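You operate a simulated robot arm through the tools that you are given. There is no shell and no other tool. Be economical: measure what you need, move in short steps, check, and stop when the job is done.

The job below is to be done with a simulated robot arm. You get a single attempt, and the scene is never put back.

JOB
Put the grey pouch on the long counter. Then fetch the white box with the latest date from the top of the low cabinet and set it on the flat blue block. Then take the orange block and leave it on top of the small blue case. Then stack the small can labelled "C" from the top of the grey workbench on top of the small can labelled "H". Then take the yellow filter from the top of the grey workbench and put it on the white card there. Then count the black weights on the top of the grey workbench, then put as many of the grey tins from the top of the grey workbench on top of the brown carton there. Then take the brass nut on the top of the low cabinet and put it away in the grey tray under the workbench. Then open the upper drawer of the low cabinet, take the red block and leave it in the inside of the upper drawer of the low cabinet and shut the drawer again. Then close the lower drawer of the low cabinet. Then put the red sign on the top of the grey workbench away on the board of the small wall shelf. The order counts. Set down upright: white box.

The check looks at the end state, three seconds after you hand in, the way a careful person would. Anything else that was tipped, shoved, dropped, spilled or broken makes it a failure.

ROBOT AND FRAMES
A 7-joint arm with a three-finger gripper on a trunk, on a base that drives. Base frame: it is fixed to the floor where the robot stands at the start and does not move with it; the origin is under the middle of the robot, x ahead of it, y to its left, z up. Readings come in m, rad, newtons and seconds.
With the tool pointing down near the work surface it reaches from about 0.5 to 0.94 m from the robot's upright axis, wherever it stands. Its first joint turns from -2.897 to 2.897 rad. Places, roughly: black weight [1.5, 0, 0.75]; board of the small wall shelf (14x30 cm) [-1.56, -0.88, 1]; brass nut (3x3x2 cm) [0.7, -0.1, 0.6]; carton [1.25, -0.25, 1]; flat blue block (10x7x2 cm) [0.9, 0.2, 0.6]; grey pouch (13x10x6 cm) [1, 0, 0.6]; grey tin [1.75, 0.5, 0.75]; grey tray under the workbench (28x20 cm) [1.66, -0.28, 0.28]; inside of the upper drawer of the low cabinet [1, 0.1, 0.3]; long counter [3, -1.3, 0.9]; lower drawer of the low cabinet [0.8, 0.3, 0.2]; orange block (5x11x4 cm) [0.8, 0, 0.6]; red block [0.75, -0.75, 0.75]; red sign [2, 0, 1]; small blue case [3.25, -1.5, 1]; small can [1.5, 0.25, 1]; upper drawer of the low cabinet [0.9, 0.2, 0.4]; white box [1, 0, 0.75]; white card [2, 0.5, 0.75]; yellow filter (7x7x5 cm) [1.9, 0.4, 0.9]. Payload 2.69 kg.
The TCP is the grasp point between the finger pads, 0.029 m short of the fingertips. In the tool frame z runs along the fingers and y along their closing line. The gripper opens to 0.12 m. The gripper's body begins 0.078 m behind the TCP.
Orientation is told as [roll, pitch, yaw] about the base's x, y, z axes, in that order, counted from this pose: with the fingers straight down and closing along the base's y, the tool's x points along the base's -x, its y along +y and its z along -z.

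CONTROLS
- The arm moves only by the tool move_arm. Its argument "steps" is a list of rows, each a list of 7 numbers: the shift along the tool's x, y, z in m, then the turn, a rotation vector about the tool's x, y, z in rad, then the opening in per cent of the stroke, from 0 (shut) to 100 (fully open). In form: [[tx, ty, tz, rx, ry, rz, gripper], ...]. A call has 1 to 8 rows; each row shifts and turns the commanded pose from where the row before left it, along the tool's axes as they then stand. Rows are played at 5 a second. More than 0.05 m and 0.15 rad between two rows, or a gripper value outside its range, and nothing of the call is played. A pose out of reach is approached as far as the arm can. The call stops where the force on the tool passes 40 N (or 10 N more than at its start, if that is more) or the arm is blocked; 0.2 s more then pass. Each finger halts on what it meets, pressing with about 39 N; the grip force reading is that of the motor and also rises with nothing between the fingers. The clock runs only during rows and for 0.2 s after the last one: add rows that do not move to give the fingers time. It gives the time, the measured TCP pose, the force on the tool (base axes), the opening and the grip force at its end, in the units of the frame above (readings bear some noise), with the torque about the TCP (base axes, N m) and any sound that the robot's microphone picked up.
- Cameras (640 x 400 px; columns grow to the right, rows downward): "scene" is now at [0.2421, 0.0022, 1.2649]; the picture's right is [0.03, -1.00, 0.00], its down [-0.65, -0.02, -0.76] and it looks along [0.76, 0.02, -0.65] (base axes); focal length 252 px, centre (320, 200). "wrist" rides on the gripper at [0.063, 0, -0.104] in the tool frame; the picture's right is [0.00, 1.00, 0.00], its down [-0.83, 0.00, -0.56] and it looks along [-0.56, 0.00, 0.83] (tool axes); focal length 275 px, centre (320, 200). There is no depth. A picture from a camera that has moved, and an enlarged one, comes with that camera's place and axes in the base frame and with its lens. The place of the scene camera against the robot may be out by one fixed shift of up to 0.012 m in any direction.
- capture(camera): a new picture of that camera. No time passes.
- slide_trunk(by): slides the trunk up (or, below 0, down) by that many m; the arm and the scene camera ride with it, the base frame stays. It gives what a move gives, with no picture.
- base_move(legs): drives the robot by 1 to 6 legs, each [ahead, left, turn to the left] in m, m and rad, along the robot's own axes; the way and the turn of a leg run together, so that a leg with both is an arc; at most 1.5 m and 3.142 rad a leg. The arm and the cameras ride along, it lands a little off, and it stops where it bumps. It gives what a move gives.
- aim_head(pan, tilt): turns the head with the scene camera to pan (to the left, within 1.501 rad either way) and tilt (down, from -0.506 to 1.204), counted from straight ahead of the robot. It gives what a move gives.
- enlarge(camera, box): a new picture of the part [left, top, right, bottom] of that camera's present view, enlarged. No time passes.
- hand_in(): hands the job in; it is judged then, once.

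Work in short steps. Places have to be worked out from the pictures, the camera data and where the tool is seen: move nearer, look again, correct. Check each grasp and each placing, and mend what went wrong. You have 556 turns and 354 pictures in all, those below and enlarged ones among them. Open the gripper and draw the arm clear of the work before you hand the job in, unless the task says otherwise.

The tools are called after "Request:" as a command line: name --pt "numbers of a row" for each row, then --argument value for the rest, lists and objects as JSON in quotes. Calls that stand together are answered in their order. move_arm: Moves the arm, as the interface text tells. Its arguments: {"type":"object","properties":{"steps":{"type":"array"}},"required":["steps"]} The other tools are called the same way: slide_trunk (by) slides the trunk up or down; base_move (legs) drives the base; aim_head (pan, tilt) turns the head that bears the scene camera; capture (camera) takes a picture; enlarge (camera, box) takes an enlarged picture of a part of a camera's view; hand_in () hands the job in.

At the start:

```text
clock: 0.0
tool_pos: [0.5298, 0.2211, 1.0892]
orientation: [0.0, -0.001, 0.0]
ft_force: [0.6, -0.1, 0.7]
wrist_torque: [0.01, 0.03, 0.01]
finger_gap: 0.1201
grip_force: 0.1
trunk travel left (down, up): [-0.514, 0.099]
robot x, y, heading: [-0.0002, 0.0001, 0.002]
head pan, tilt: [0.031, 0.712]
```

scene: 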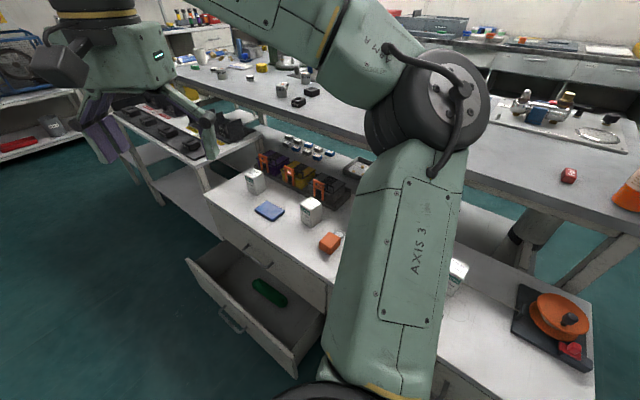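
wrist: 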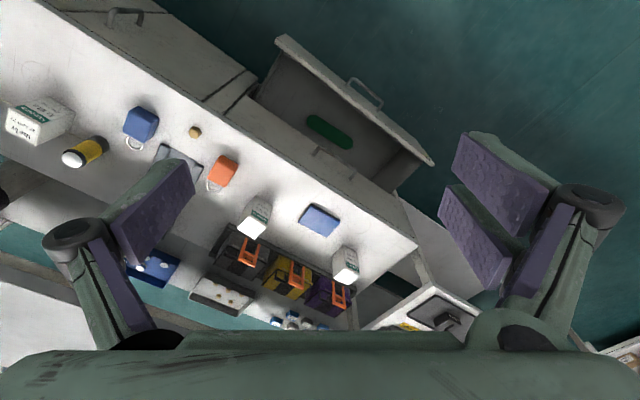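

The scene shows the low cabinet ahead, with the grey workbench behind it and the lower drawer open. I'll turn the head to survey the room.

Request:
enlarge --camera "scene" --box '[180, 100, 360, 260]'

Request:
enlarge --camera "scene" --box '[440, 0, 640, 200]'

Request:
enlarge --camera "wrist" --box '[0, 60, 380, 340]'

```text
2.50 times, centred on (270, 180) of scene
camera zoom: at [0.2421, 0.0022, 1.2649], right [0.03, -1.0, 0.0], down [-0.65, -0.02, -0.76], along [0.76, 0.02, -0.65], focal length 630 px, centre (445, 250)
```

zoom: 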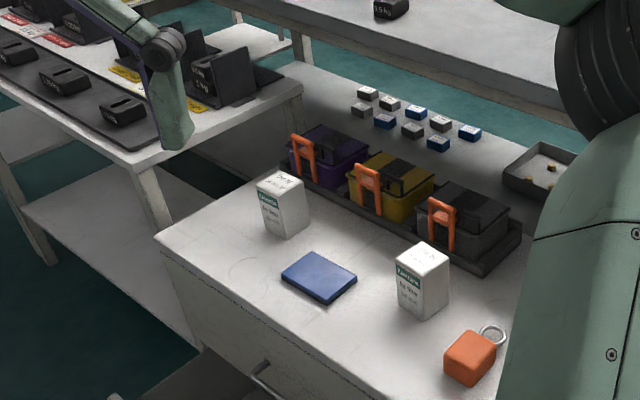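

```text
2.00 times, centred on (540, 100) of scene
camera zoom: at [0.2421, 0.0022, 1.2649], right [0.03, -1.0, 0.0], down [-0.65, -0.02, -0.76], along [0.76, 0.02, -0.65], focal length 504 px, centre (-120, 400)
```

zoom: 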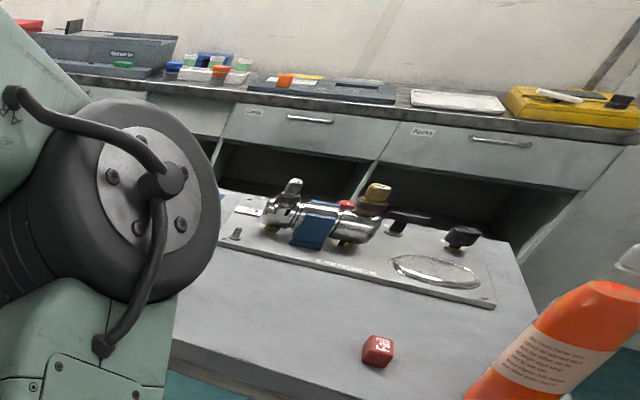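

```text
1.43 times, centred on (190, 200) of wrist
camera zoom: at [0.4662, 0.2212, 1.1941], right [0.0, 1.0, 0.0], down [0.83, 0.0, 0.56], along [0.56, 0.0, -0.83], focal length 393 px, centre (506, 200)
```

zoom: 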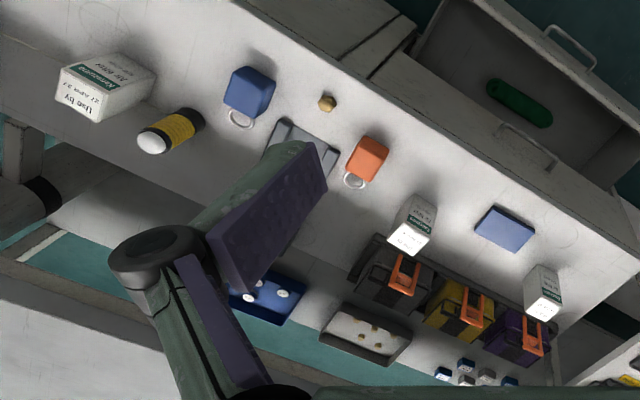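

I'll look around with the head: left, right, and far ahead.

Request:
aim_head --pan -0.7 --tilt 0.6

Request:
capture --camera "scene"

Request:
aim_head --pan 0.7 --tilt 0.5

Request:
capture --camera "scene"

Request:
aim_head --pan 0.0 --tilt 0.2

Request:
capture --camera "scene"

Request:
aim_head --pan -1.5 --tilt 0.3

Request:
capture --camera "scene"

Request:
aim_head --pan 1.5 --tilt 0.3

Request:
capture --camera "scene"

```text
clock: 1.1
tool_pos: [0.5303, 0.221, 1.0898]
orientation: [0.0, 0.002, -0.001]
ft_force: [-0.4, 0.7, -0.1]
wrist_torque: [-0.01, -0.01, 0.01]
finger_gap: 0.1202
grip_force: 0.1
trunk travel left (down, up): [-0.514, 0.099]
robot x, y, heading: [-0.0022, -0.0027, -0.005]
head pan, tilt: [-0.7, 0.6]
```

```text
348 pictures are left
camera scene: at [0.2253, -0.0574, 1.2746], right [-0.64, -0.77, 0.0], down [-0.43, 0.36, -0.82], along [0.63, -0.53, -0.57], focal length 252 px, centre (320, 200)
```

scene: 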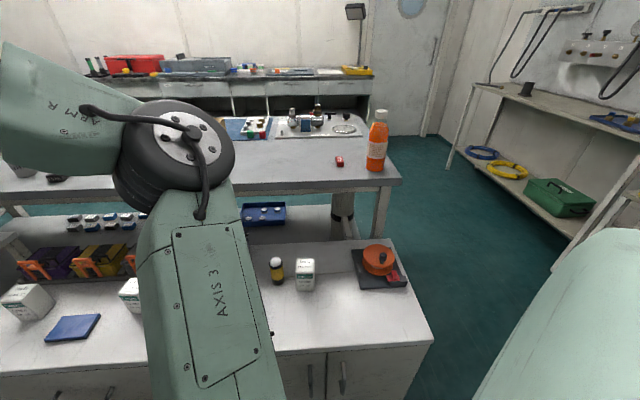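

```text
clock: 2.6
tool_pos: [0.5316, 0.2217, 1.0899]
orientation: [0.0, 0.0, 0.001]
ft_force: [-0.2, 0.3, 0.7]
wrist_torque: [0.01, -0.02, -0.01]
finger_gap: 0.1199
grip_force: 0.1
trunk travel left (down, up): [-0.514, 0.099]
robot x, y, heading: [-0.0003, -0.0021, 0.001]
head pan, tilt: [0.7, 0.499]
```

```text
347 pictures are left
camera scene: at [0.2273, 0.0581, 1.2837], right [0.64, -0.77, 0.0], down [-0.37, -0.31, -0.88], along [0.67, 0.57, -0.48], focal length 252 px, centre (320, 200)
```

scene: 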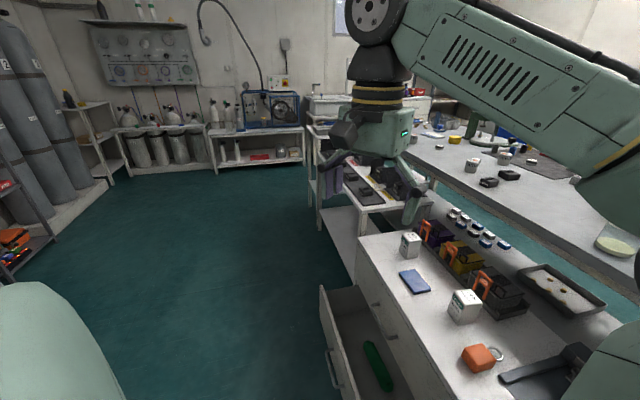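

```text
clock: 3.7
tool_pos: [0.5308, 0.2212, 1.0901]
orientation: [-0.001, 0.001, -0.002]
ft_force: [0.0, -1.0, 0.2]
wrist_torque: [-0.01, 0.01, 0.0]
finger_gap: 0.1199
grip_force: 0.0
trunk travel left (down, up): [-0.514, 0.099]
robot x, y, heading: [0.0013, -0.0006, 0.002]
head pan, tilt: [0.0, 0.201]
```

```text
346 pictures are left
camera scene: at [0.2509, -0.0004, 1.3114], right [0.0, -1.0, 0.0], down [-0.2, 0.0, -0.98], along [0.98, 0.0, -0.2], focal length 252 px, centre (320, 200)
```

scene: 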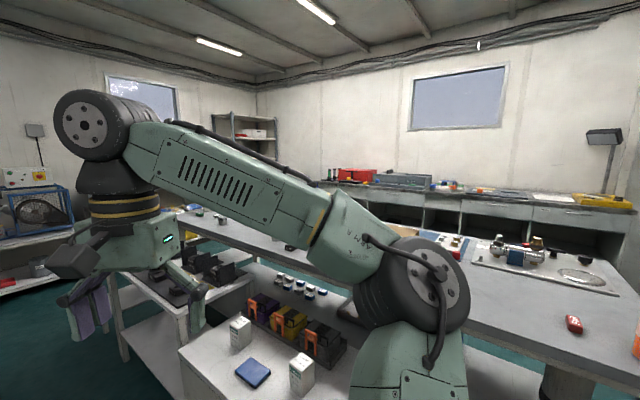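

```text
clock: 5.3
tool_pos: [0.5297, 0.2217, 1.09]
orientation: [0.001, 0.0, 0.001]
ft_force: [-0.1, 0.8, -0.3]
wrist_torque: [-0.01, 0.01, 0.04]
finger_gap: 0.1197
grip_force: 0.1
trunk travel left (down, up): [-0.514, 0.099]
robot x, y, heading: [-0.0012, -0.0009, 0.001]
head pan, tilt: [-1.499, 0.3]
```

```text
345 pictures are left
camera scene: at [0.1644, -0.0936, 1.3021], right [-1.0, -0.07, 0.0], down [-0.02, 0.29, -0.96], along [0.07, -0.95, -0.3], focal length 252 px, centre (320, 200)
```

scene: 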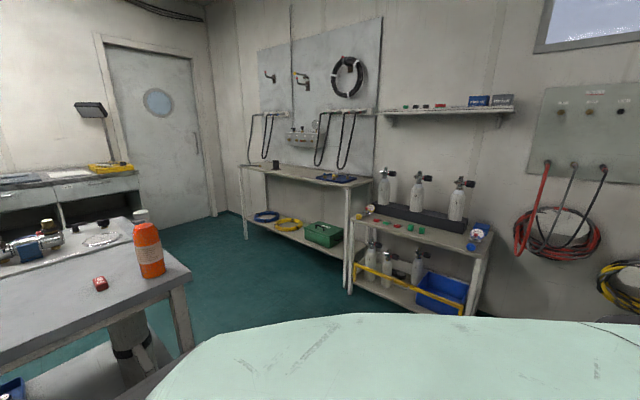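

```text
clock: 7.9
tool_pos: [0.5295, 0.2211, 1.09]
orientation: [0.0, -0.001, 0.0]
ft_force: [-0.1, 0.7, 0.5]
wrist_torque: [0.03, 0.01, -0.01]
finger_gap: 0.1201
grip_force: 0.0
trunk travel left (down, up): [-0.514, 0.099]
robot x, y, heading: [-0.0025, 0.0011, -0.003]
head pan, tilt: [1.499, 0.3]
```

```text
344 pictures are left
camera scene: at [0.1644, 0.0926, 1.3021], right [1.0, -0.07, 0.0], down [-0.02, -0.29, -0.96], along [0.07, 0.95, -0.3], focal length 252 px, centre (320, 200)
```

scene: 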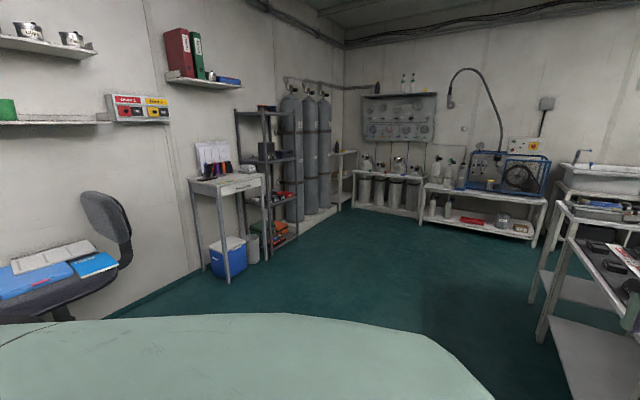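

The furniture stands at about 55° to my x axis. I'll shift the gripper right, at height, so the wrist camera sees the cabinet top.

Request:
aim_head --pan 0 --tilt 0.7

Request:
move_arm --pt "0 -0.05 0 0 0 0 100" --pt "0 -0.05 0 0 0 0 100" --pt "0 -0.05 0 0 0 0 100" --pt "0 -0.05 0 0 0 0 100" --pt "0 -0.05 0 0 0 0 100" --pt "0 -0.05 0 0 0 0 100"

Request:
capture --camera "wrist"

Request:
capture --camera "scene"

```text
clock: 9.5
tool_pos: [0.5302, 0.2208, 1.0893]
orientation: [-0.001, 0.001, 0.002]
ft_force: [-0.6, -0.3, 0.6]
wrist_torque: [-0.02, -0.01, 0.05]
finger_gap: 0.1199
grip_force: 0.1
trunk travel left (down, up): [-0.514, 0.099]
robot x, y, heading: [0.002, -0.0013, 0.001]
head pan, tilt: [0.0, 0.7]
```

```text
clock: 11.0
tool_pos: [0.5391, -0.0324, 1.0861]
orientation: [0.024, 0.005, 0.164]
ft_force: [-0.5, -0.3, -0.3]
wrist_torque: [0.04, 0.01, 0.0]
finger_gap: 0.1204
grip_force: 0.0
trunk travel left (down, up): [-0.514, 0.099]
robot x, y, heading: [-0.0001, -0.0003, 0.004]
head pan, tilt: [0.0, 0.7]
stopped in row 6: the arm was blocked; the commanded pose is now the measured one
```

```text
343 pictures are left
camera wrist: at [0.4766, -0.0443, 1.1909], right [-0.17, 0.99, 0.02], down [0.82, 0.13, 0.55], along [0.54, 0.11, -0.83], focal length 275 px, centre (320, 200)
```

wrist: 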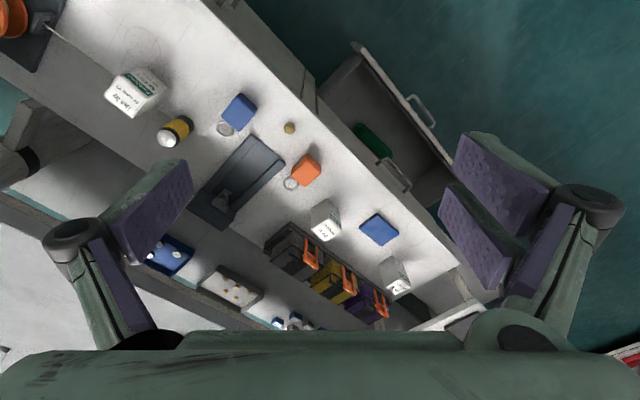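

```text
342 pictures are left
camera scene: at [0.243, -0.0002, 1.2659], right [0.0, -1.0, 0.0], down [-0.64, 0.0, -0.76], along [0.76, 0.0, -0.64], focal length 252 px, centre (320, 200)
```

scene: 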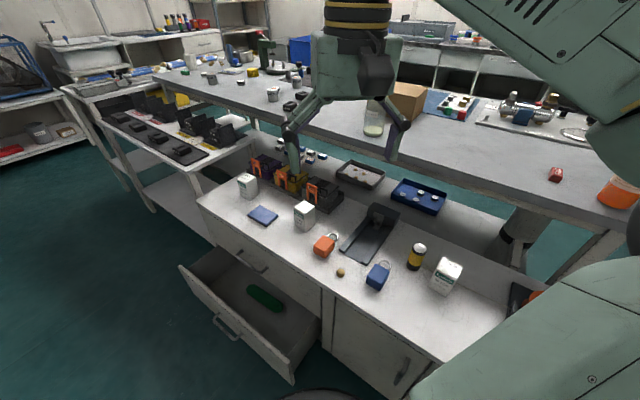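

Now the scene view is much clearer. I'll enlarge the cabinet top, the bench and the far parts.

Request:
enlarge --camera "scene" --box '[300, 170, 480, 310]'

Request:
enlarge --camera "scene" --box '[180, 40, 340, 160]'

Request:
enlarge --camera "scene" --box '[380, 60, 620, 200]'

Request:
enlarge --camera "scene" --box '[190, 140, 350, 260]'

```text
2.86 times, centred on (390, 240) of scene
camera zoom: at [0.243, -0.0002, 1.2659], right [0.0, -1.0, 0.0], down [-0.64, 0.0, -0.76], along [0.76, 0.0, -0.64], focal length 720 px, centre (120, 86)
```

zoom: 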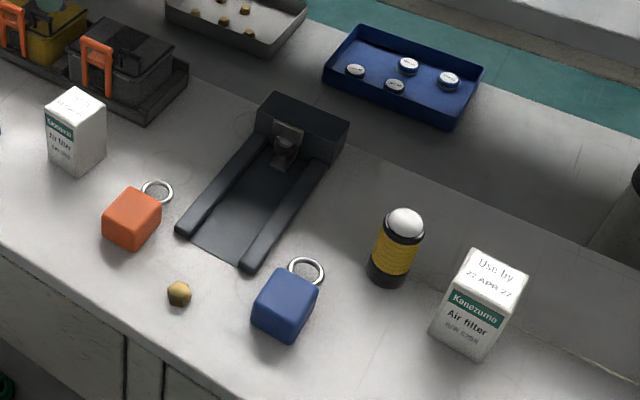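

```text
3.33 times, centred on (260, 100) of scene
camera zoom: at [0.243, -0.0002, 1.2659], right [0.0, -1.0, 0.0], down [-0.64, 0.0, -0.76], along [0.76, 0.0, -0.64], focal length 839 px, centre (520, 533)
```

zoom: 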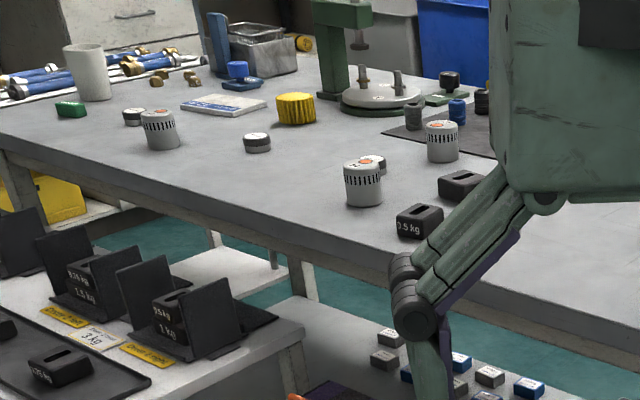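

```text
2.67 times, centred on (500, 130) of scene
camera zoom: at [0.243, -0.0002, 1.2659], right [0.0, -1.0, 0.0], down [-0.64, 0.0, -0.76], along [0.76, 0.0, -0.64], focal length 672 px, centre (-160, 387)
```

zoom: 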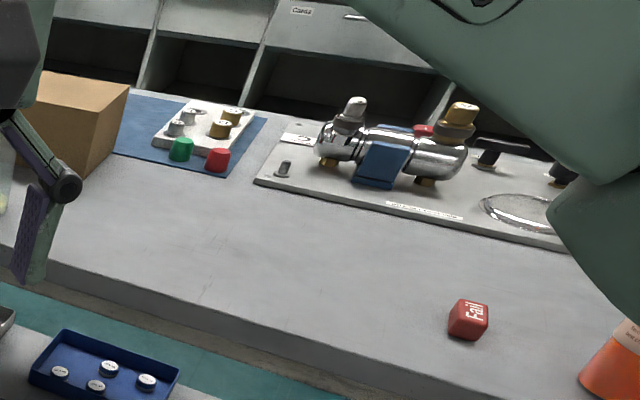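

```text
3.33 times, centred on (270, 200) of scene
camera zoom: at [0.243, -0.0002, 1.2659], right [0.0, -1.0, 0.0], down [-0.64, 0.0, -0.76], along [0.76, 0.0, -0.64], focal length 839 px, centre (487, 200)
```

zoom: 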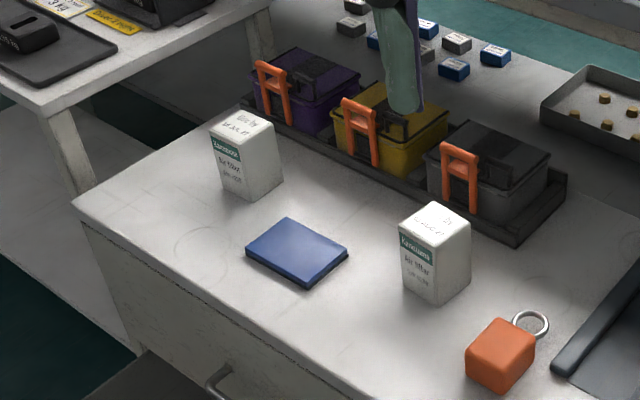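

I'll enlarge strongly on the three boxes to read the dates, and on the rack and bench objects.

Request:
enlarge --camera "scene" --box '[235, 168, 265, 203]'

Request:
enlarge --camera "scene" --box '[290, 195, 322, 235]'

Request:
enlarge --camera "scene" --box '[428, 252, 468, 302]'

Request:
enlarge --camera "scene" --box '[200, 60, 310, 130]'

```text
11.43 times, centred on (250, 186) of scene
camera zoom: at [0.243, -0.0002, 1.2659], right [0.0, -1.0, 0.0], down [-0.64, 0.0, -0.76], along [0.76, 0.0, -0.64], focal length 2878 px, centre (1120, 366)
```

zoom: 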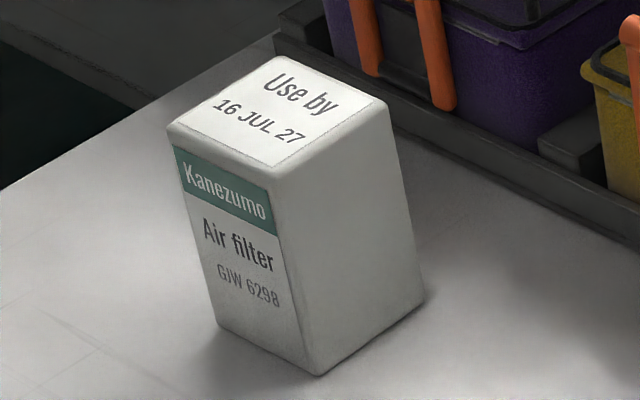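

```text
10.00 times, centred on (306, 215) of scene
camera zoom: at [0.243, -0.0002, 1.2659], right [0.0, -1.0, 0.0], down [-0.64, 0.0, -0.76], along [0.76, 0.0, -0.64], focal length 2518 px, centre (460, 50)
```

zoom: 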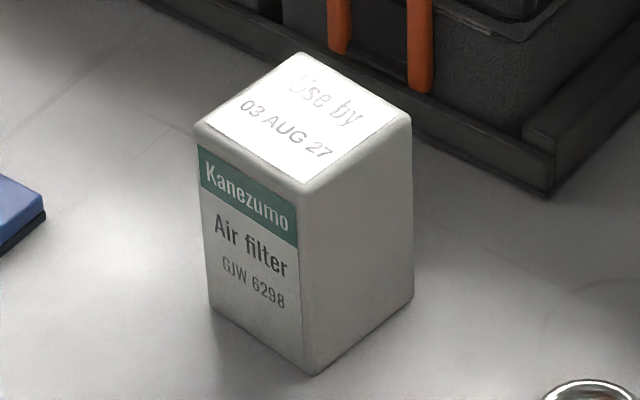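

```text
8.00 times, centred on (448, 277) of scene
camera zoom: at [0.243, -0.0002, 1.2659], right [0.0, -1.0, 0.0], down [-0.64, 0.0, -0.76], along [0.76, 0.0, -0.64], focal length 2014 px, centre (-704, -416)
```

zoom: 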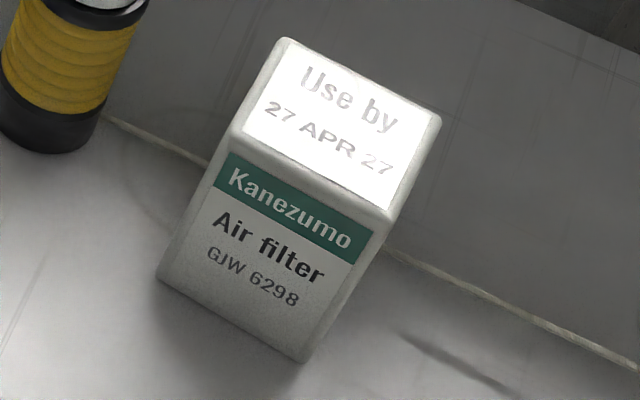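

```text
5.71 times, centred on (255, 95) of scene
camera zoom: at [0.243, -0.0002, 1.2659], right [0.0, -1.0, 0.0], down [-0.64, 0.0, -0.76], along [0.76, 0.0, -0.64], focal length 1439 px, centre (691, 800)
```

zoom: 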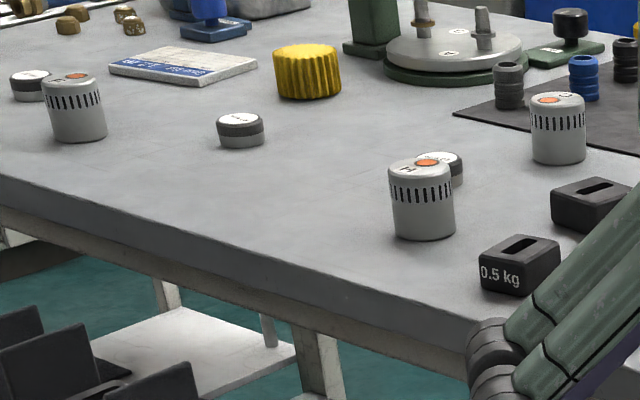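

The latest date is 03 AUG 27 (the middle box). Next I'll look closely at the pouch rack from the scene camera.

Request:
enlarge --camera "scene" --box '[245, 145, 355, 215]'

Request:
enlarge --camera "wrist" --box '[250, 180, 410, 330]'

```text
5.71 times, centred on (300, 180) of scene
camera zoom: at [0.243, -0.0002, 1.2659], right [0.0, -1.0, 0.0], down [-0.64, 0.0, -0.76], along [0.76, 0.0, -0.64], focal length 1439 px, centre (434, 314)
```

zoom: 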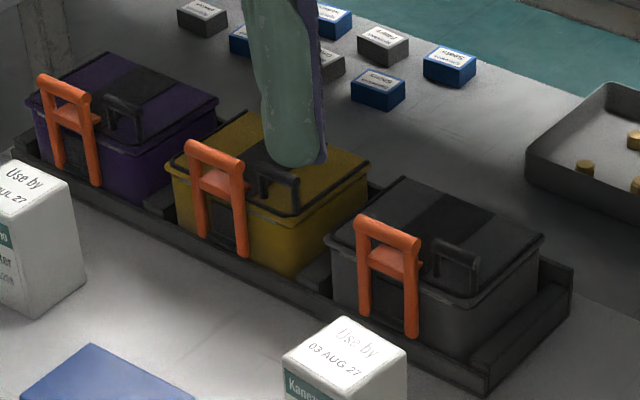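

```text
2.67 times, centred on (330, 255) of wrist
camera zoom: at [0.4766, -0.0443, 1.1909], right [-0.17, 0.99, 0.02], down [0.82, 0.13, 0.55], along [0.54, 0.11, -0.83], focal length 734 px, centre (293, 53)
```

zoom: 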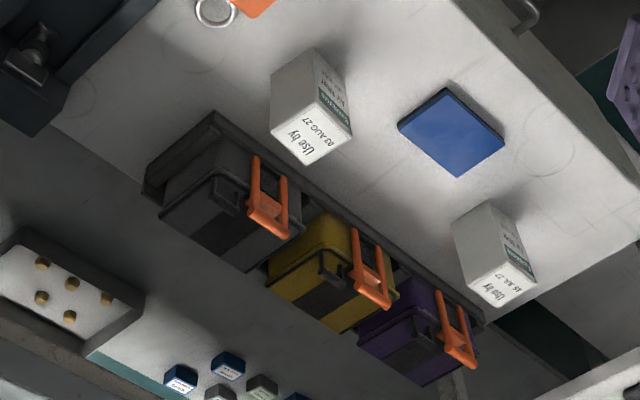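

I want to see my own base footprint versus the open drawer, so I tilt the head fully down.

Request:
aim_head --pan 0 --tilt 1.2

Request:
capture --camera "scene"

Request:
aim_head --pan -1.0 --tilt 1.2

Request:
capture --camera "scene"

Request:
aim_head --pan 1.0 --tilt 1.2

Request:
capture --camera "scene"

```text
clock: 12.0
tool_pos: [0.5384, -0.031, 1.0867]
orientation: [0.021, 0.006, 0.164]
ft_force: [0.0, 1.1, -0.4]
wrist_torque: [0.01, 0.01, 0.0]
finger_gap: 0.1202
grip_force: 0.1
trunk travel left (down, up): [-0.514, 0.099]
robot x, y, heading: [0.0007, -0.0007, -0.002]
head pan, tilt: [0.0, 1.201]
```

```text
331 pictures are left
camera scene: at [0.2138, -0.0003, 1.2301], right [0.0, -1.0, 0.0], down [-0.93, 0.0, -0.36], along [0.36, 0.0, -0.93], focal length 252 px, centre (320, 200)
```

scene: 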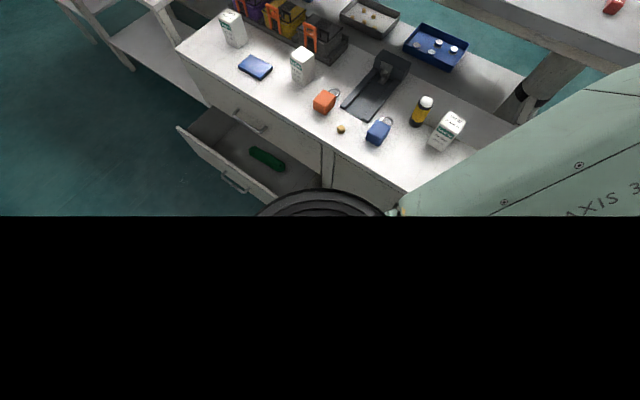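

```text
clock: 13.2
tool_pos: [0.5382, -0.032, 1.087]
orientation: [0.023, 0.006, 0.163]
ft_force: [-0.8, -0.2, -0.7]
wrist_torque: [-0.01, 0.01, -0.01]
finger_gap: 0.1198
grip_force: 0.1
trunk travel left (down, up): [-0.514, 0.099]
robot x, y, heading: [-0.0001, 0.004, 0.006]
head pan, tilt: [-1.0, 1.201]
```

```text
330 pictures are left
camera scene: at [0.1881, -0.0473, 1.23], right [-0.84, -0.54, 0.0], down [-0.5, 0.78, -0.36], along [0.2, -0.3, -0.93], focal length 252 px, centre (320, 200)
```

scene: 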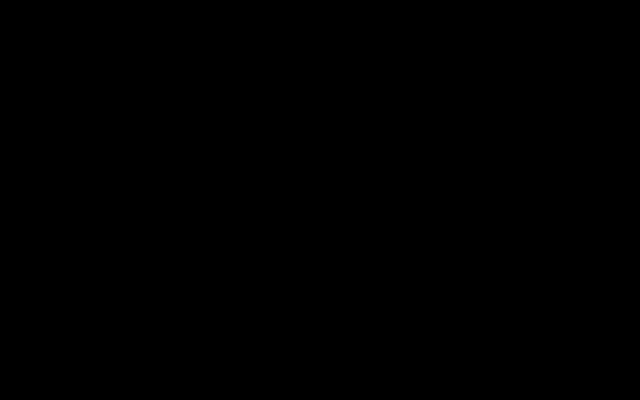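

```text
clock: 15.2
tool_pos: [0.5389, -0.0321, 1.0863]
orientation: [0.022, 0.006, 0.162]
ft_force: [0.4, 0.7, 0.2]
wrist_torque: [-0.02, -0.01, 0.03]
finger_gap: 0.1202
grip_force: 0.1
trunk travel left (down, up): [-0.514, 0.099]
robot x, y, heading: [0.0035, 0.0001, -0.002]
head pan, tilt: [1.0, 1.201]
```

```text
329 pictures are left
camera scene: at [0.188, 0.0468, 1.23], right [0.84, -0.54, 0.0], down [-0.5, -0.78, -0.36], along [0.2, 0.3, -0.93], focal length 252 px, centre (320, 200)
```

scene: 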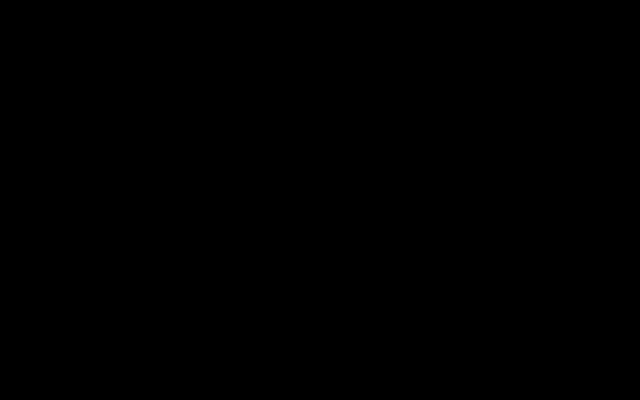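

The drawer's near corner is about (0.48, 0.08). I turn on the spot to face the cabinet squarely (about −0.6 rad), then look again.

Request:
aim_head --pan 0 --tilt 0.7

Request:
base_move --legs '[[0, 0, -0.6]]'

Request:
capture --camera "scene"

Request:
capture --camera "wrist"

```text
clock: 16.4
tool_pos: [0.5383, -0.0315, 1.0865]
orientation: [0.023, 0.006, 0.166]
ft_force: [0.7, 0.3, 0.3]
wrist_torque: [-0.04, 0.02, -0.04]
finger_gap: 0.1199
grip_force: 0.1
trunk travel left (down, up): [-0.514, 0.099]
robot x, y, heading: [0.0004, 0.0023, 0.002]
head pan, tilt: [0.0, 0.7]
```

```text
clock: 18.5
tool_pos: [0.4275, -0.3282, 1.0852]
orientation: [0.022, 0.007, -0.433]
ft_force: [0.3, -0.2, -0.8]
wrist_torque: [0.0, 0.03, 0.0]
finger_gap: 0.1198
grip_force: 0.0
trunk travel left (down, up): [-0.514, 0.099]
robot x, y, heading: [0.0042, 0.001, -0.6]
head pan, tilt: [0.0, 0.7]
```

```text
328 pictures are left
camera scene: at [0.2011, -0.1357, 1.266], right [-0.56, -0.83, 0.0], down [-0.53, 0.36, -0.76], along [0.63, -0.43, -0.64], focal length 252 px, centre (320, 200)
```

scene: 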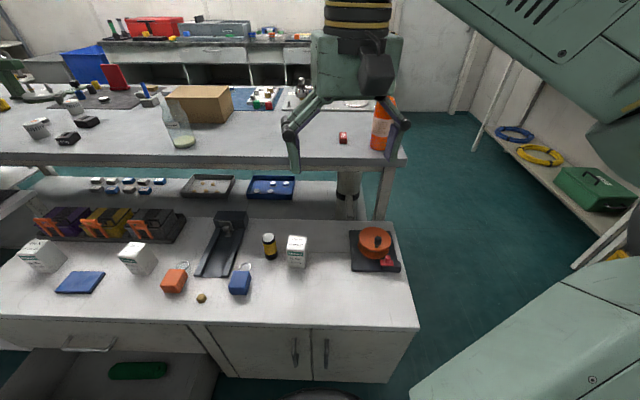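

```text
327 pictures are left
camera wrist: at [0.3685, -0.3046, 1.1912], right [0.42, 0.91, 0.02], down [0.75, -0.36, 0.55], along [0.51, -0.21, -0.83], focal length 275 px, centre (320, 200)
```

wrist: 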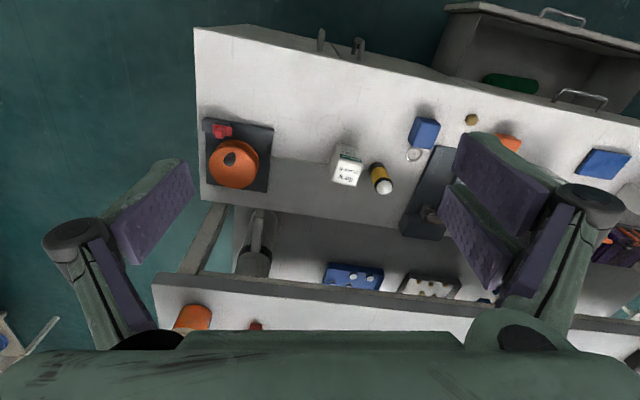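

The view is now square to the furniture. I shift the base 0.15 m to the left to bring the grey pouch within reach.

Request:
base_move --legs '[[0, 0.15, 0]]'

Request:
capture --camera "scene"

```text
clock: 20.3
tool_pos: [0.5082, -0.208, 1.0868]
orientation: [0.022, 0.006, -0.432]
ft_force: [0.1, 0.2, 0.9]
wrist_torque: [-0.03, 0.0, 0.03]
finger_gap: 0.12
grip_force: 0.1
trunk travel left (down, up): [-0.514, 0.099]
robot x, y, heading: [0.0808, 0.1205, -0.601]
head pan, tilt: [0.0, 0.7]
```

```text
326 pictures are left
camera scene: at [0.2832, -0.0149, 1.266], right [-0.56, -0.83, 0.0], down [-0.53, 0.36, -0.76], along [0.63, -0.43, -0.64], focal length 252 px, centre (320, 200)
```

scene: 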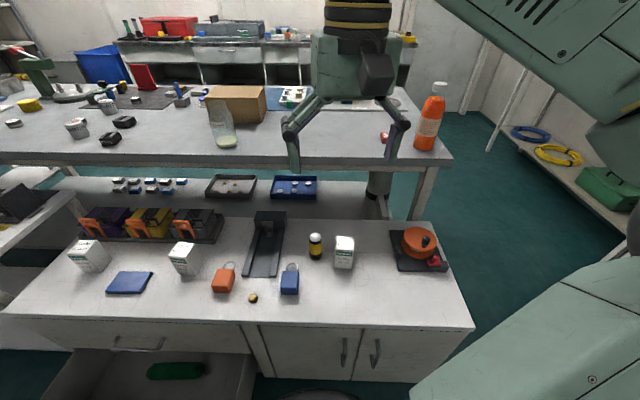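

Shift confirms the cabinet top is at z≈0.6 and the bench at z≈0.85. I enlarge the pouch for precise geometry.

Request:
enlarge --camera "scene" --box '[140, 190, 240, 260]'

Request:
enlarge --camera "scene" --box '[0, 40, 160, 150]'

```text
5.71 times, centred on (190, 225) of scene
camera zoom: at [0.2832, -0.0149, 1.266], right [-0.56, -0.83, 0.0], down [-0.53, 0.36, -0.76], along [0.63, -0.43, -0.64], focal length 1439 px, centre (1063, 57)
```

zoom: 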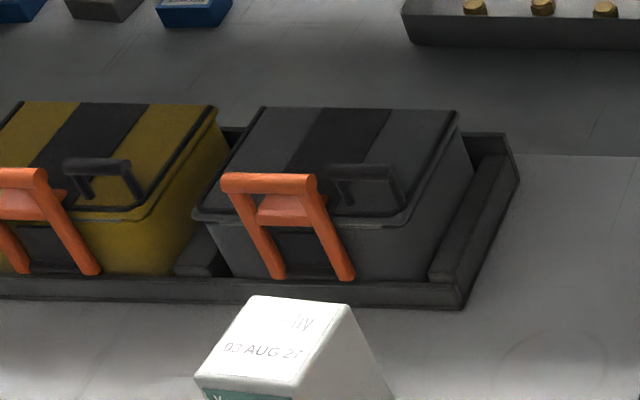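

```text
3.64 times, centred on (80, 95) of scene
camera zoom: at [0.2832, -0.0149, 1.266], right [-0.56, -0.83, 0.0], down [-0.53, 0.36, -0.76], along [0.63, -0.43, -0.64], focal length 916 px, centre (1193, 582)
```

zoom: 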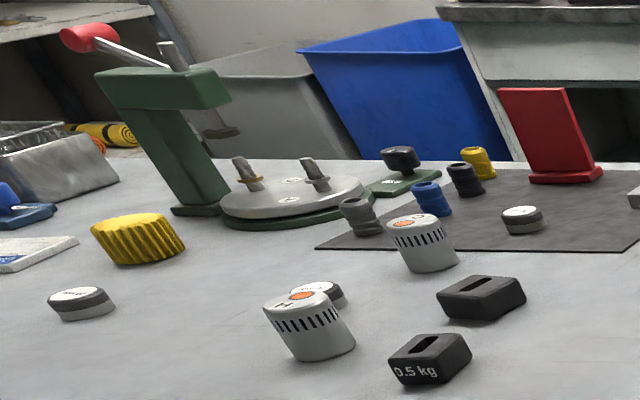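

The lid seems about 12 cm wide along the counter and 9 cm deep, so I need a look from above. I square the tool (yaw −0.6) and move it left towards the pouch at height.

Request:
move_arm --pt "-0.03 0.02 0 0 0 0.15 100" --pt "-0.03 0.045 0 0 0 0.018 100" --pt "0 0.049 0 0 0 0 100" --pt "0 0.049 0 0 0 0 100" --pt "0 0.049 0 0 0 0 100" --pt "0 0.049 0 0 0 0 100" --pt "0 0.049 0 0 0 0 100" --pt "0 0.049 0 0 0 0 100"

Request:
capture --camera "wrist"

```text
refused: row 2 steps farther than a row can; nothing moved
```

```text
323 pictures are left
camera wrist: at [0.4504, -0.184, 1.1911], right [0.42, 0.91, 0.02], down [0.75, -0.36, 0.55], along [0.51, -0.21, -0.83], focal length 275 px, centre (320, 200)
```

wrist: 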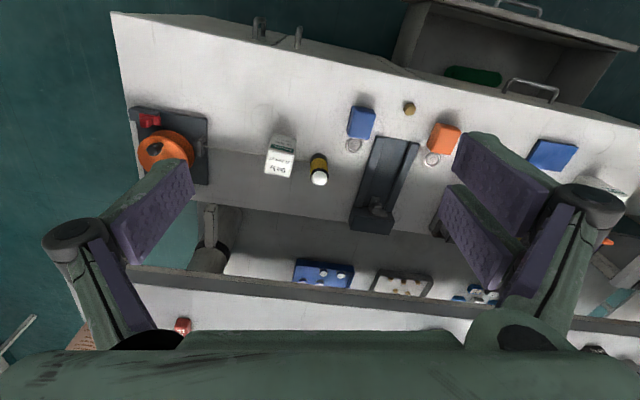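

Row 2 was over the 0.05 m limit; I shorten it.

Request:
move_arm --pt "-0.03 0.02 0 0 0 0.15 100" --pt "-0.025 0.04 0 0 0 0.018 100" --pt "0 0.049 0 0 0 0 100" --pt "0 0.049 0 0 0 0 100" --pt "0 0.049 0 0 0 0 100" --pt "0 0.049 0 0 0 0 100" --pt "0 0.049 0 0 0 0 100" --pt "0 0.049 0 0 0 0 100"

Request:
capture --camera "wrist"

```text
clock: 22.1
tool_pos: [0.7527, 0.0619, 1.091]
orientation: [0.029, 0.007, -0.603]
ft_force: [-0.2, 0.2, -0.3]
wrist_torque: [0.03, 0.0, -0.03]
finger_gap: 0.1199
grip_force: 0.1
out of reach, approached as far as the arm can: row 8
trunk travel left (down, up): [-0.514, 0.099]
robot x, y, heading: [0.0812, 0.1187, -0.592]
head pan, tilt: [0.0, 0.7]
```

```text
322 pictures are left
camera wrist: at [0.6992, 0.0942, 1.1947], right [0.56, 0.83, 0.03], down [0.68, -0.48, 0.55], along [0.47, -0.29, -0.83], focal length 275 px, centre (320, 200)
```

wrist: 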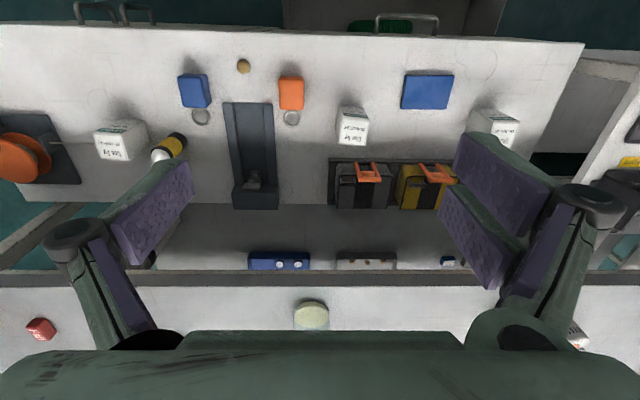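

The wrist view shows everything well. I enlarge the pouch and the other cabinet objects.

Request:
enlarge --camera "wrist" --box '[310, 90, 470, 220]'

```text
3.08 times, centred on (390, 155) of wrist
camera zoom: at [0.6992, 0.0942, 1.1947], right [0.56, 0.83, 0.03], down [0.68, -0.48, 0.55], along [0.47, -0.29, -0.83], focal length 847 px, centre (105, 338)
```

zoom: 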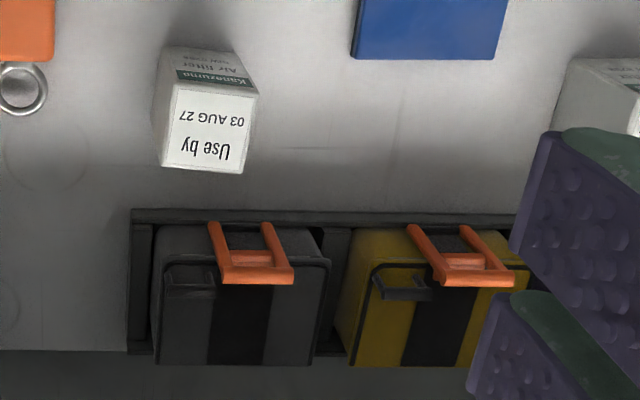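

Lid: d≈0.81–0.90 (away from me), s≈0.525–0.65, z≈0.67, with an orange loop centred on the front. I'll grip across the depth, which needs about 0.1 m more base shift to the left.

Request:
base_move --legs '[[0, 0.15, 0]]'

Request:
capture --camera "wrist"

Request:
capture --camera "scene"

```text
clock: 23.9
tool_pos: [0.8364, 0.1838, 1.0903]
orientation: [0.028, 0.008, -0.604]
ft_force: [0.7, -0.6, 0.6]
wrist_torque: [0.0, -0.02, 0.0]
finger_gap: 0.1202
grip_force: 0.1
trunk travel left (down, up): [-0.514, 0.099]
robot x, y, heading: [0.166, 0.244, -0.602]
head pan, tilt: [0.0, 0.7]
```

```text
320 pictures are left
camera wrist: at [0.7826, 0.2162, 1.1946], right [0.56, 0.83, 0.03], down [0.68, -0.48, 0.55], along [0.47, -0.29, -0.84], focal length 275 px, centre (320, 200)
```

wrist: 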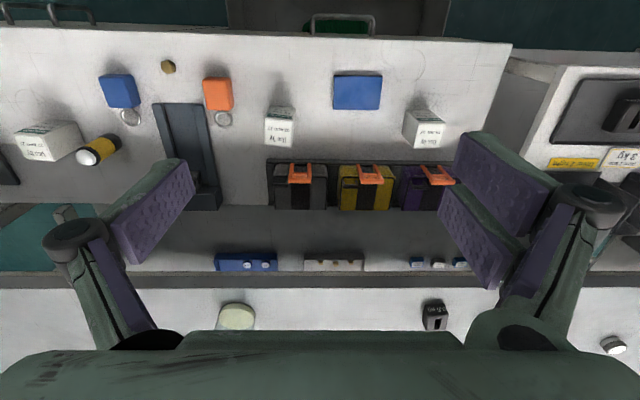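

```text
319 pictures are left
camera scene: at [0.367, 0.1081, 1.266], right [-0.56, -0.83, 0.0], down [-0.53, 0.36, -0.76], along [0.63, -0.43, -0.64], focal length 252 px, centre (320, 200)
```

scene: 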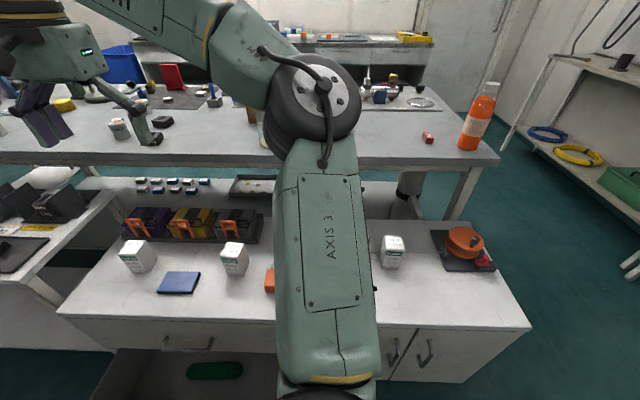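

I'll rotate the tool by −90° about its axis, so that it closes along the depth direction.

Request:
move_arm --pt "0 0 0 0 0 -0.15 100" --pt "0 0 0 0 0 -0.15 100" --pt "0 0 0 0 0 -0.15 100" --pt "0 0 0 0 0 -0.15 100" --pt "0 0 0 0 0 -0.15 100" --pt "0 0 0 0 0 -0.15 100" --pt "0 0 0 0 0 -0.15 100" --pt "0 0 0 0 0 -0.15 100"

Request:
move_arm --pt "0 0 0 0 0 -0.12 100" --pt "0 0 0 0 0 -0.12 100" --pt "0 0 0 0 0 -0.13 100"

Request:
capture --camera "wrist"

```text
clock: 25.7
tool_pos: [0.8371, 0.1834, 1.0902]
orientation: [0.017, -0.023, 0.6]
ft_force: [0.7, 0.3, 0.9]
wrist_torque: [-0.01, 0.01, 0.03]
finger_gap: 0.12
grip_force: 0.0
trunk travel left (down, up): [-0.514, 0.099]
robot x, y, heading: [0.1648, 0.2472, -0.598]
head pan, tilt: [0.0, 0.7]
```

```text
clock: 26.5
tool_pos: [0.8363, 0.1837, 1.0898]
orientation: [0.009, -0.027, 0.968]
ft_force: [-0.5, 0.0, 0.4]
wrist_torque: [0.02, 0.01, 0.0]
finger_gap: 0.1202
grip_force: 0.1
trunk travel left (down, up): [-0.514, 0.099]
robot x, y, heading: [0.1662, 0.251, -0.596]
head pan, tilt: [0.0, 0.7]
```

```text
318 pictures are left
camera wrist: at [0.7992, 0.1284, 1.1924], right [-0.83, 0.56, 0.01], down [0.46, 0.67, 0.58], along [0.32, 0.48, -0.82], focal length 275 px, centre (320, 200)
```

wrist: 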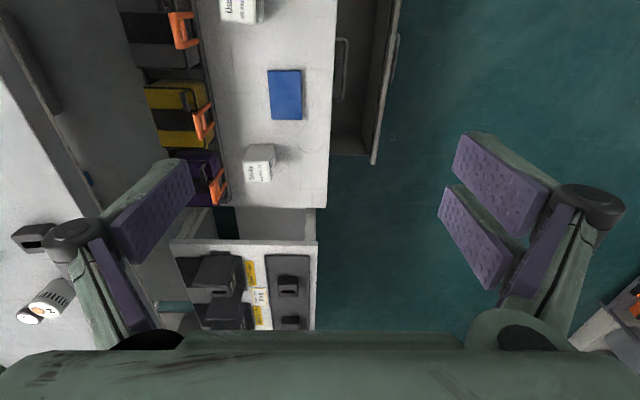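

The turn worked. Now I level the tool and move over the pouch centre (d≈0.85, s≈0.589), still high.

Request:
move_arm --pt "0.035 0 0 0.009 0.027 0 100" --pt "0 0 0.05 0 0 0 100" --pt "0 -0.044 0.02 0 0 0 100" --pt "0 -0.044 0.02 0 0 0 100" --pt "0 -0.044 0.02 0 0 0 100" --pt "0 -0.044 0.02 0 0 0 100" --pt "0 -0.044 0.02 0 0 0 100" --pt "0 -0.044 0.02 0 0 0 100"

Request:
capture --camera "wrist"

Request:
capture --camera "scene"

```text
clock: 28.3
tool_pos: [1.0357, 0.0071, 0.9135]
orientation: [-0.002, 0.001, 0.968]
ft_force: [-0.3, -0.9, -0.4]
wrist_torque: [0.1, -0.03, 0.01]
finger_gap: 0.1196
grip_force: 0.0
out of reach, approached as far as the arm can: row 1
trunk travel left (down, up): [-0.514, 0.099]
robot x, y, heading: [0.1666, 0.2449, -0.595]
head pan, tilt: [0.0, 0.7]
```

```text
317 pictures are left
camera wrist: at [0.999, -0.0441, 1.0185], right [-0.83, 0.56, 0.0], down [0.47, 0.69, 0.55], along [0.31, 0.46, -0.83], focal length 275 px, centre (320, 200)
```

wrist: 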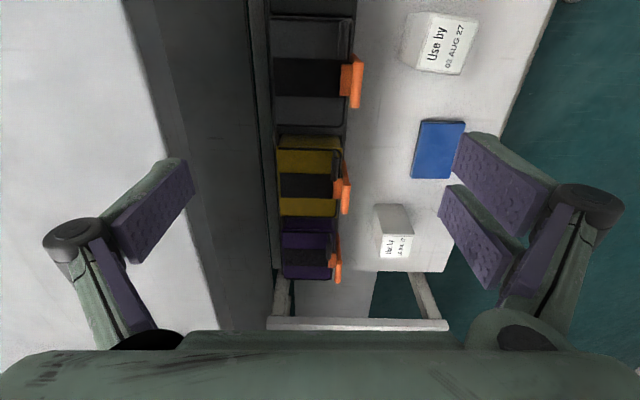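

```text
316 pictures are left
camera scene: at [0.3666, 0.1094, 1.2662], right [-0.56, -0.83, 0.0], down [-0.53, 0.36, -0.77], along [0.63, -0.43, -0.64], focal length 252 px, centre (320, 200)
```

scene: 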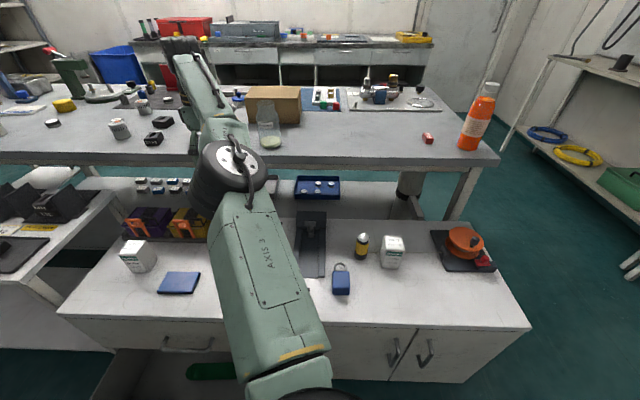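

I'm centred over the pouch. I descend to just above the lid and check.

Request:
move_arm --pt "0 -0.0025 0.05 0 0 0 100" --pt "0 0 0.05 0 0 0 100" --pt "0 0 0.05 0 0 0 100" --pt "0 0 0.03 0 0 0 100"

Request:
capture --camera "wrist"

Request:
enlarge --camera "scene" --box '[100, 120, 300, 270]'

```text
clock: 29.3
tool_pos: [1.0359, 0.004, 0.7327]
orientation: [-0.001, -0.001, 0.967]
ft_force: [0.1, 0.5, 1.0]
wrist_torque: [-0.04, 0.01, -0.01]
finger_gap: 0.1196
grip_force: 0.0
trunk travel left (down, up): [-0.514, 0.099]
robot x, y, heading: [0.1671, 0.2425, -0.599]
head pan, tilt: [0.0, 0.7]
```

```text
315 pictures are left
camera wrist: at [0.9995, -0.0478, 0.8378], right [-0.83, 0.56, 0.0], down [0.47, 0.69, 0.56], along [0.31, 0.46, -0.83], focal length 275 px, centre (320, 200)
```

wrist: 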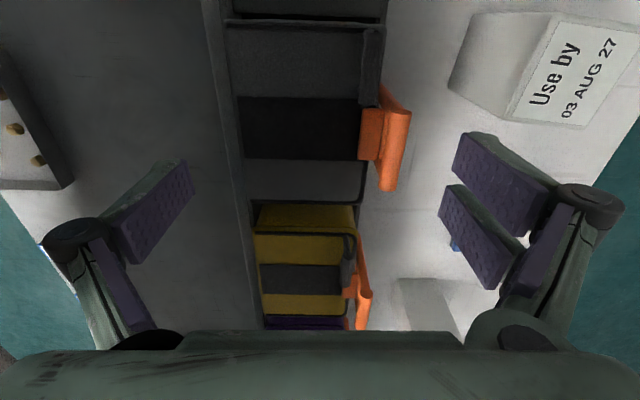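

```text
2.67 times, centred on (200, 195) of scene
camera zoom: at [0.3671, 0.1079, 1.266], right [-0.56, -0.83, 0.0], down [-0.53, 0.36, -0.76], along [0.63, -0.43, -0.64], focal length 672 px, centre (640, 213)
```

zoom: 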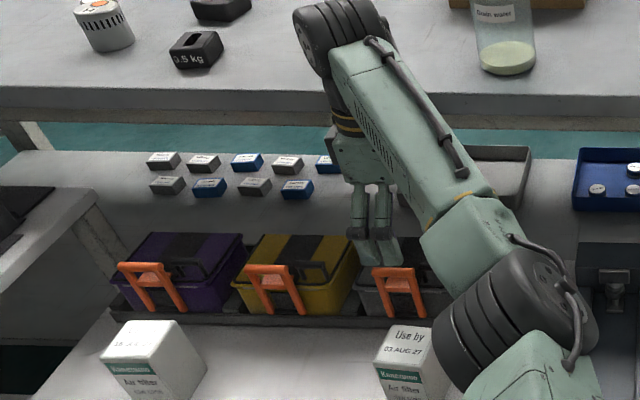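

Alignment is good (loop front d≈0.806, lid back d≈0.905). I descend to z≈0.663 and close gently.

Request:
move_arm --pt "0 -0.003 0.03 0 0 0 100" --pt "0 0 0.03 0 0 0 100" --pt "0 0 0.01 0 0 0 100"

Request:
capture --camera "wrist"

```text
clock: 30.1
tool_pos: [1.0398, 0.0013, 0.6653]
orientation: [-0.001, -0.003, 0.968]
ft_force: [-1.7, 0.0, 0.6]
wrist_torque: [-0.01, 0.01, 0.0]
finger_gap: 0.1201
grip_force: 0.0
trunk travel left (down, up): [-0.514, 0.099]
robot x, y, heading: [0.1652, 0.2441, -0.591]
head pan, tilt: [0.0, 0.7]
```

```text
313 pictures are left
camera wrist: at [1.0032, -0.0504, 0.77], right [-0.83, 0.56, 0.0], down [0.47, 0.69, 0.56], along [0.31, 0.46, -0.83], focal length 275 px, centre (320, 200)
```

wrist: 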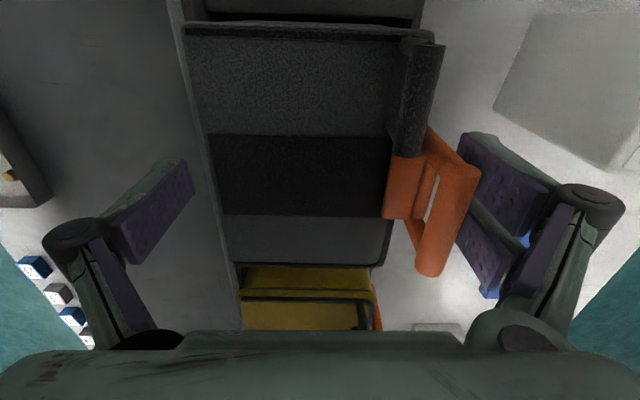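

The fingers straddle the pouch with the loop inside. I close.

Request:
move_arm --pt "0 0 0 0 0 0 70" --pt "0 0 0 0 0 0 50" --pt "0 0 0 0 0 0 50" --pt "0 0 0 0 0 0 50"

Request:
capture --camera "wrist"

```text
clock: 31.1
tool_pos: [1.0402, 0.0008, 0.6669]
orientation: [-0.002, -0.001, 0.968]
ft_force: [5.6, -1.4, 1.5]
wrist_torque: [-0.09, -0.09, 0.03]
finger_gap: 0.1054
grip_force: 39.1
trunk travel left (down, up): [-0.514, 0.099]
robot x, y, heading: [0.1659, 0.2459, -0.598]
head pan, tilt: [0.0, 0.7]
```

```text
312 pictures are left
camera wrist: at [1.0033, -0.0506, 0.7711], right [-0.83, 0.56, 0.0], down [0.47, 0.69, 0.56], along [0.32, 0.46, -0.83], focal length 275 px, centre (320, 200)
```

wrist: 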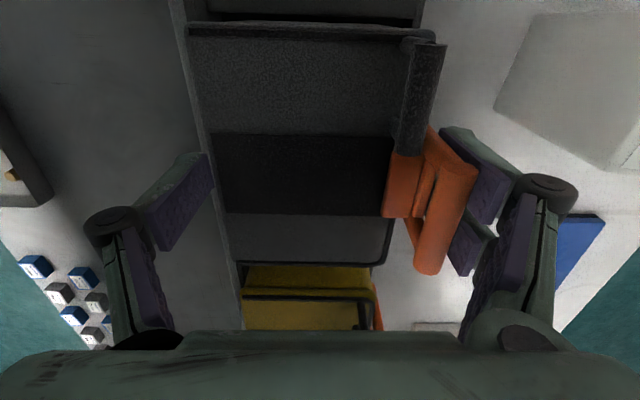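

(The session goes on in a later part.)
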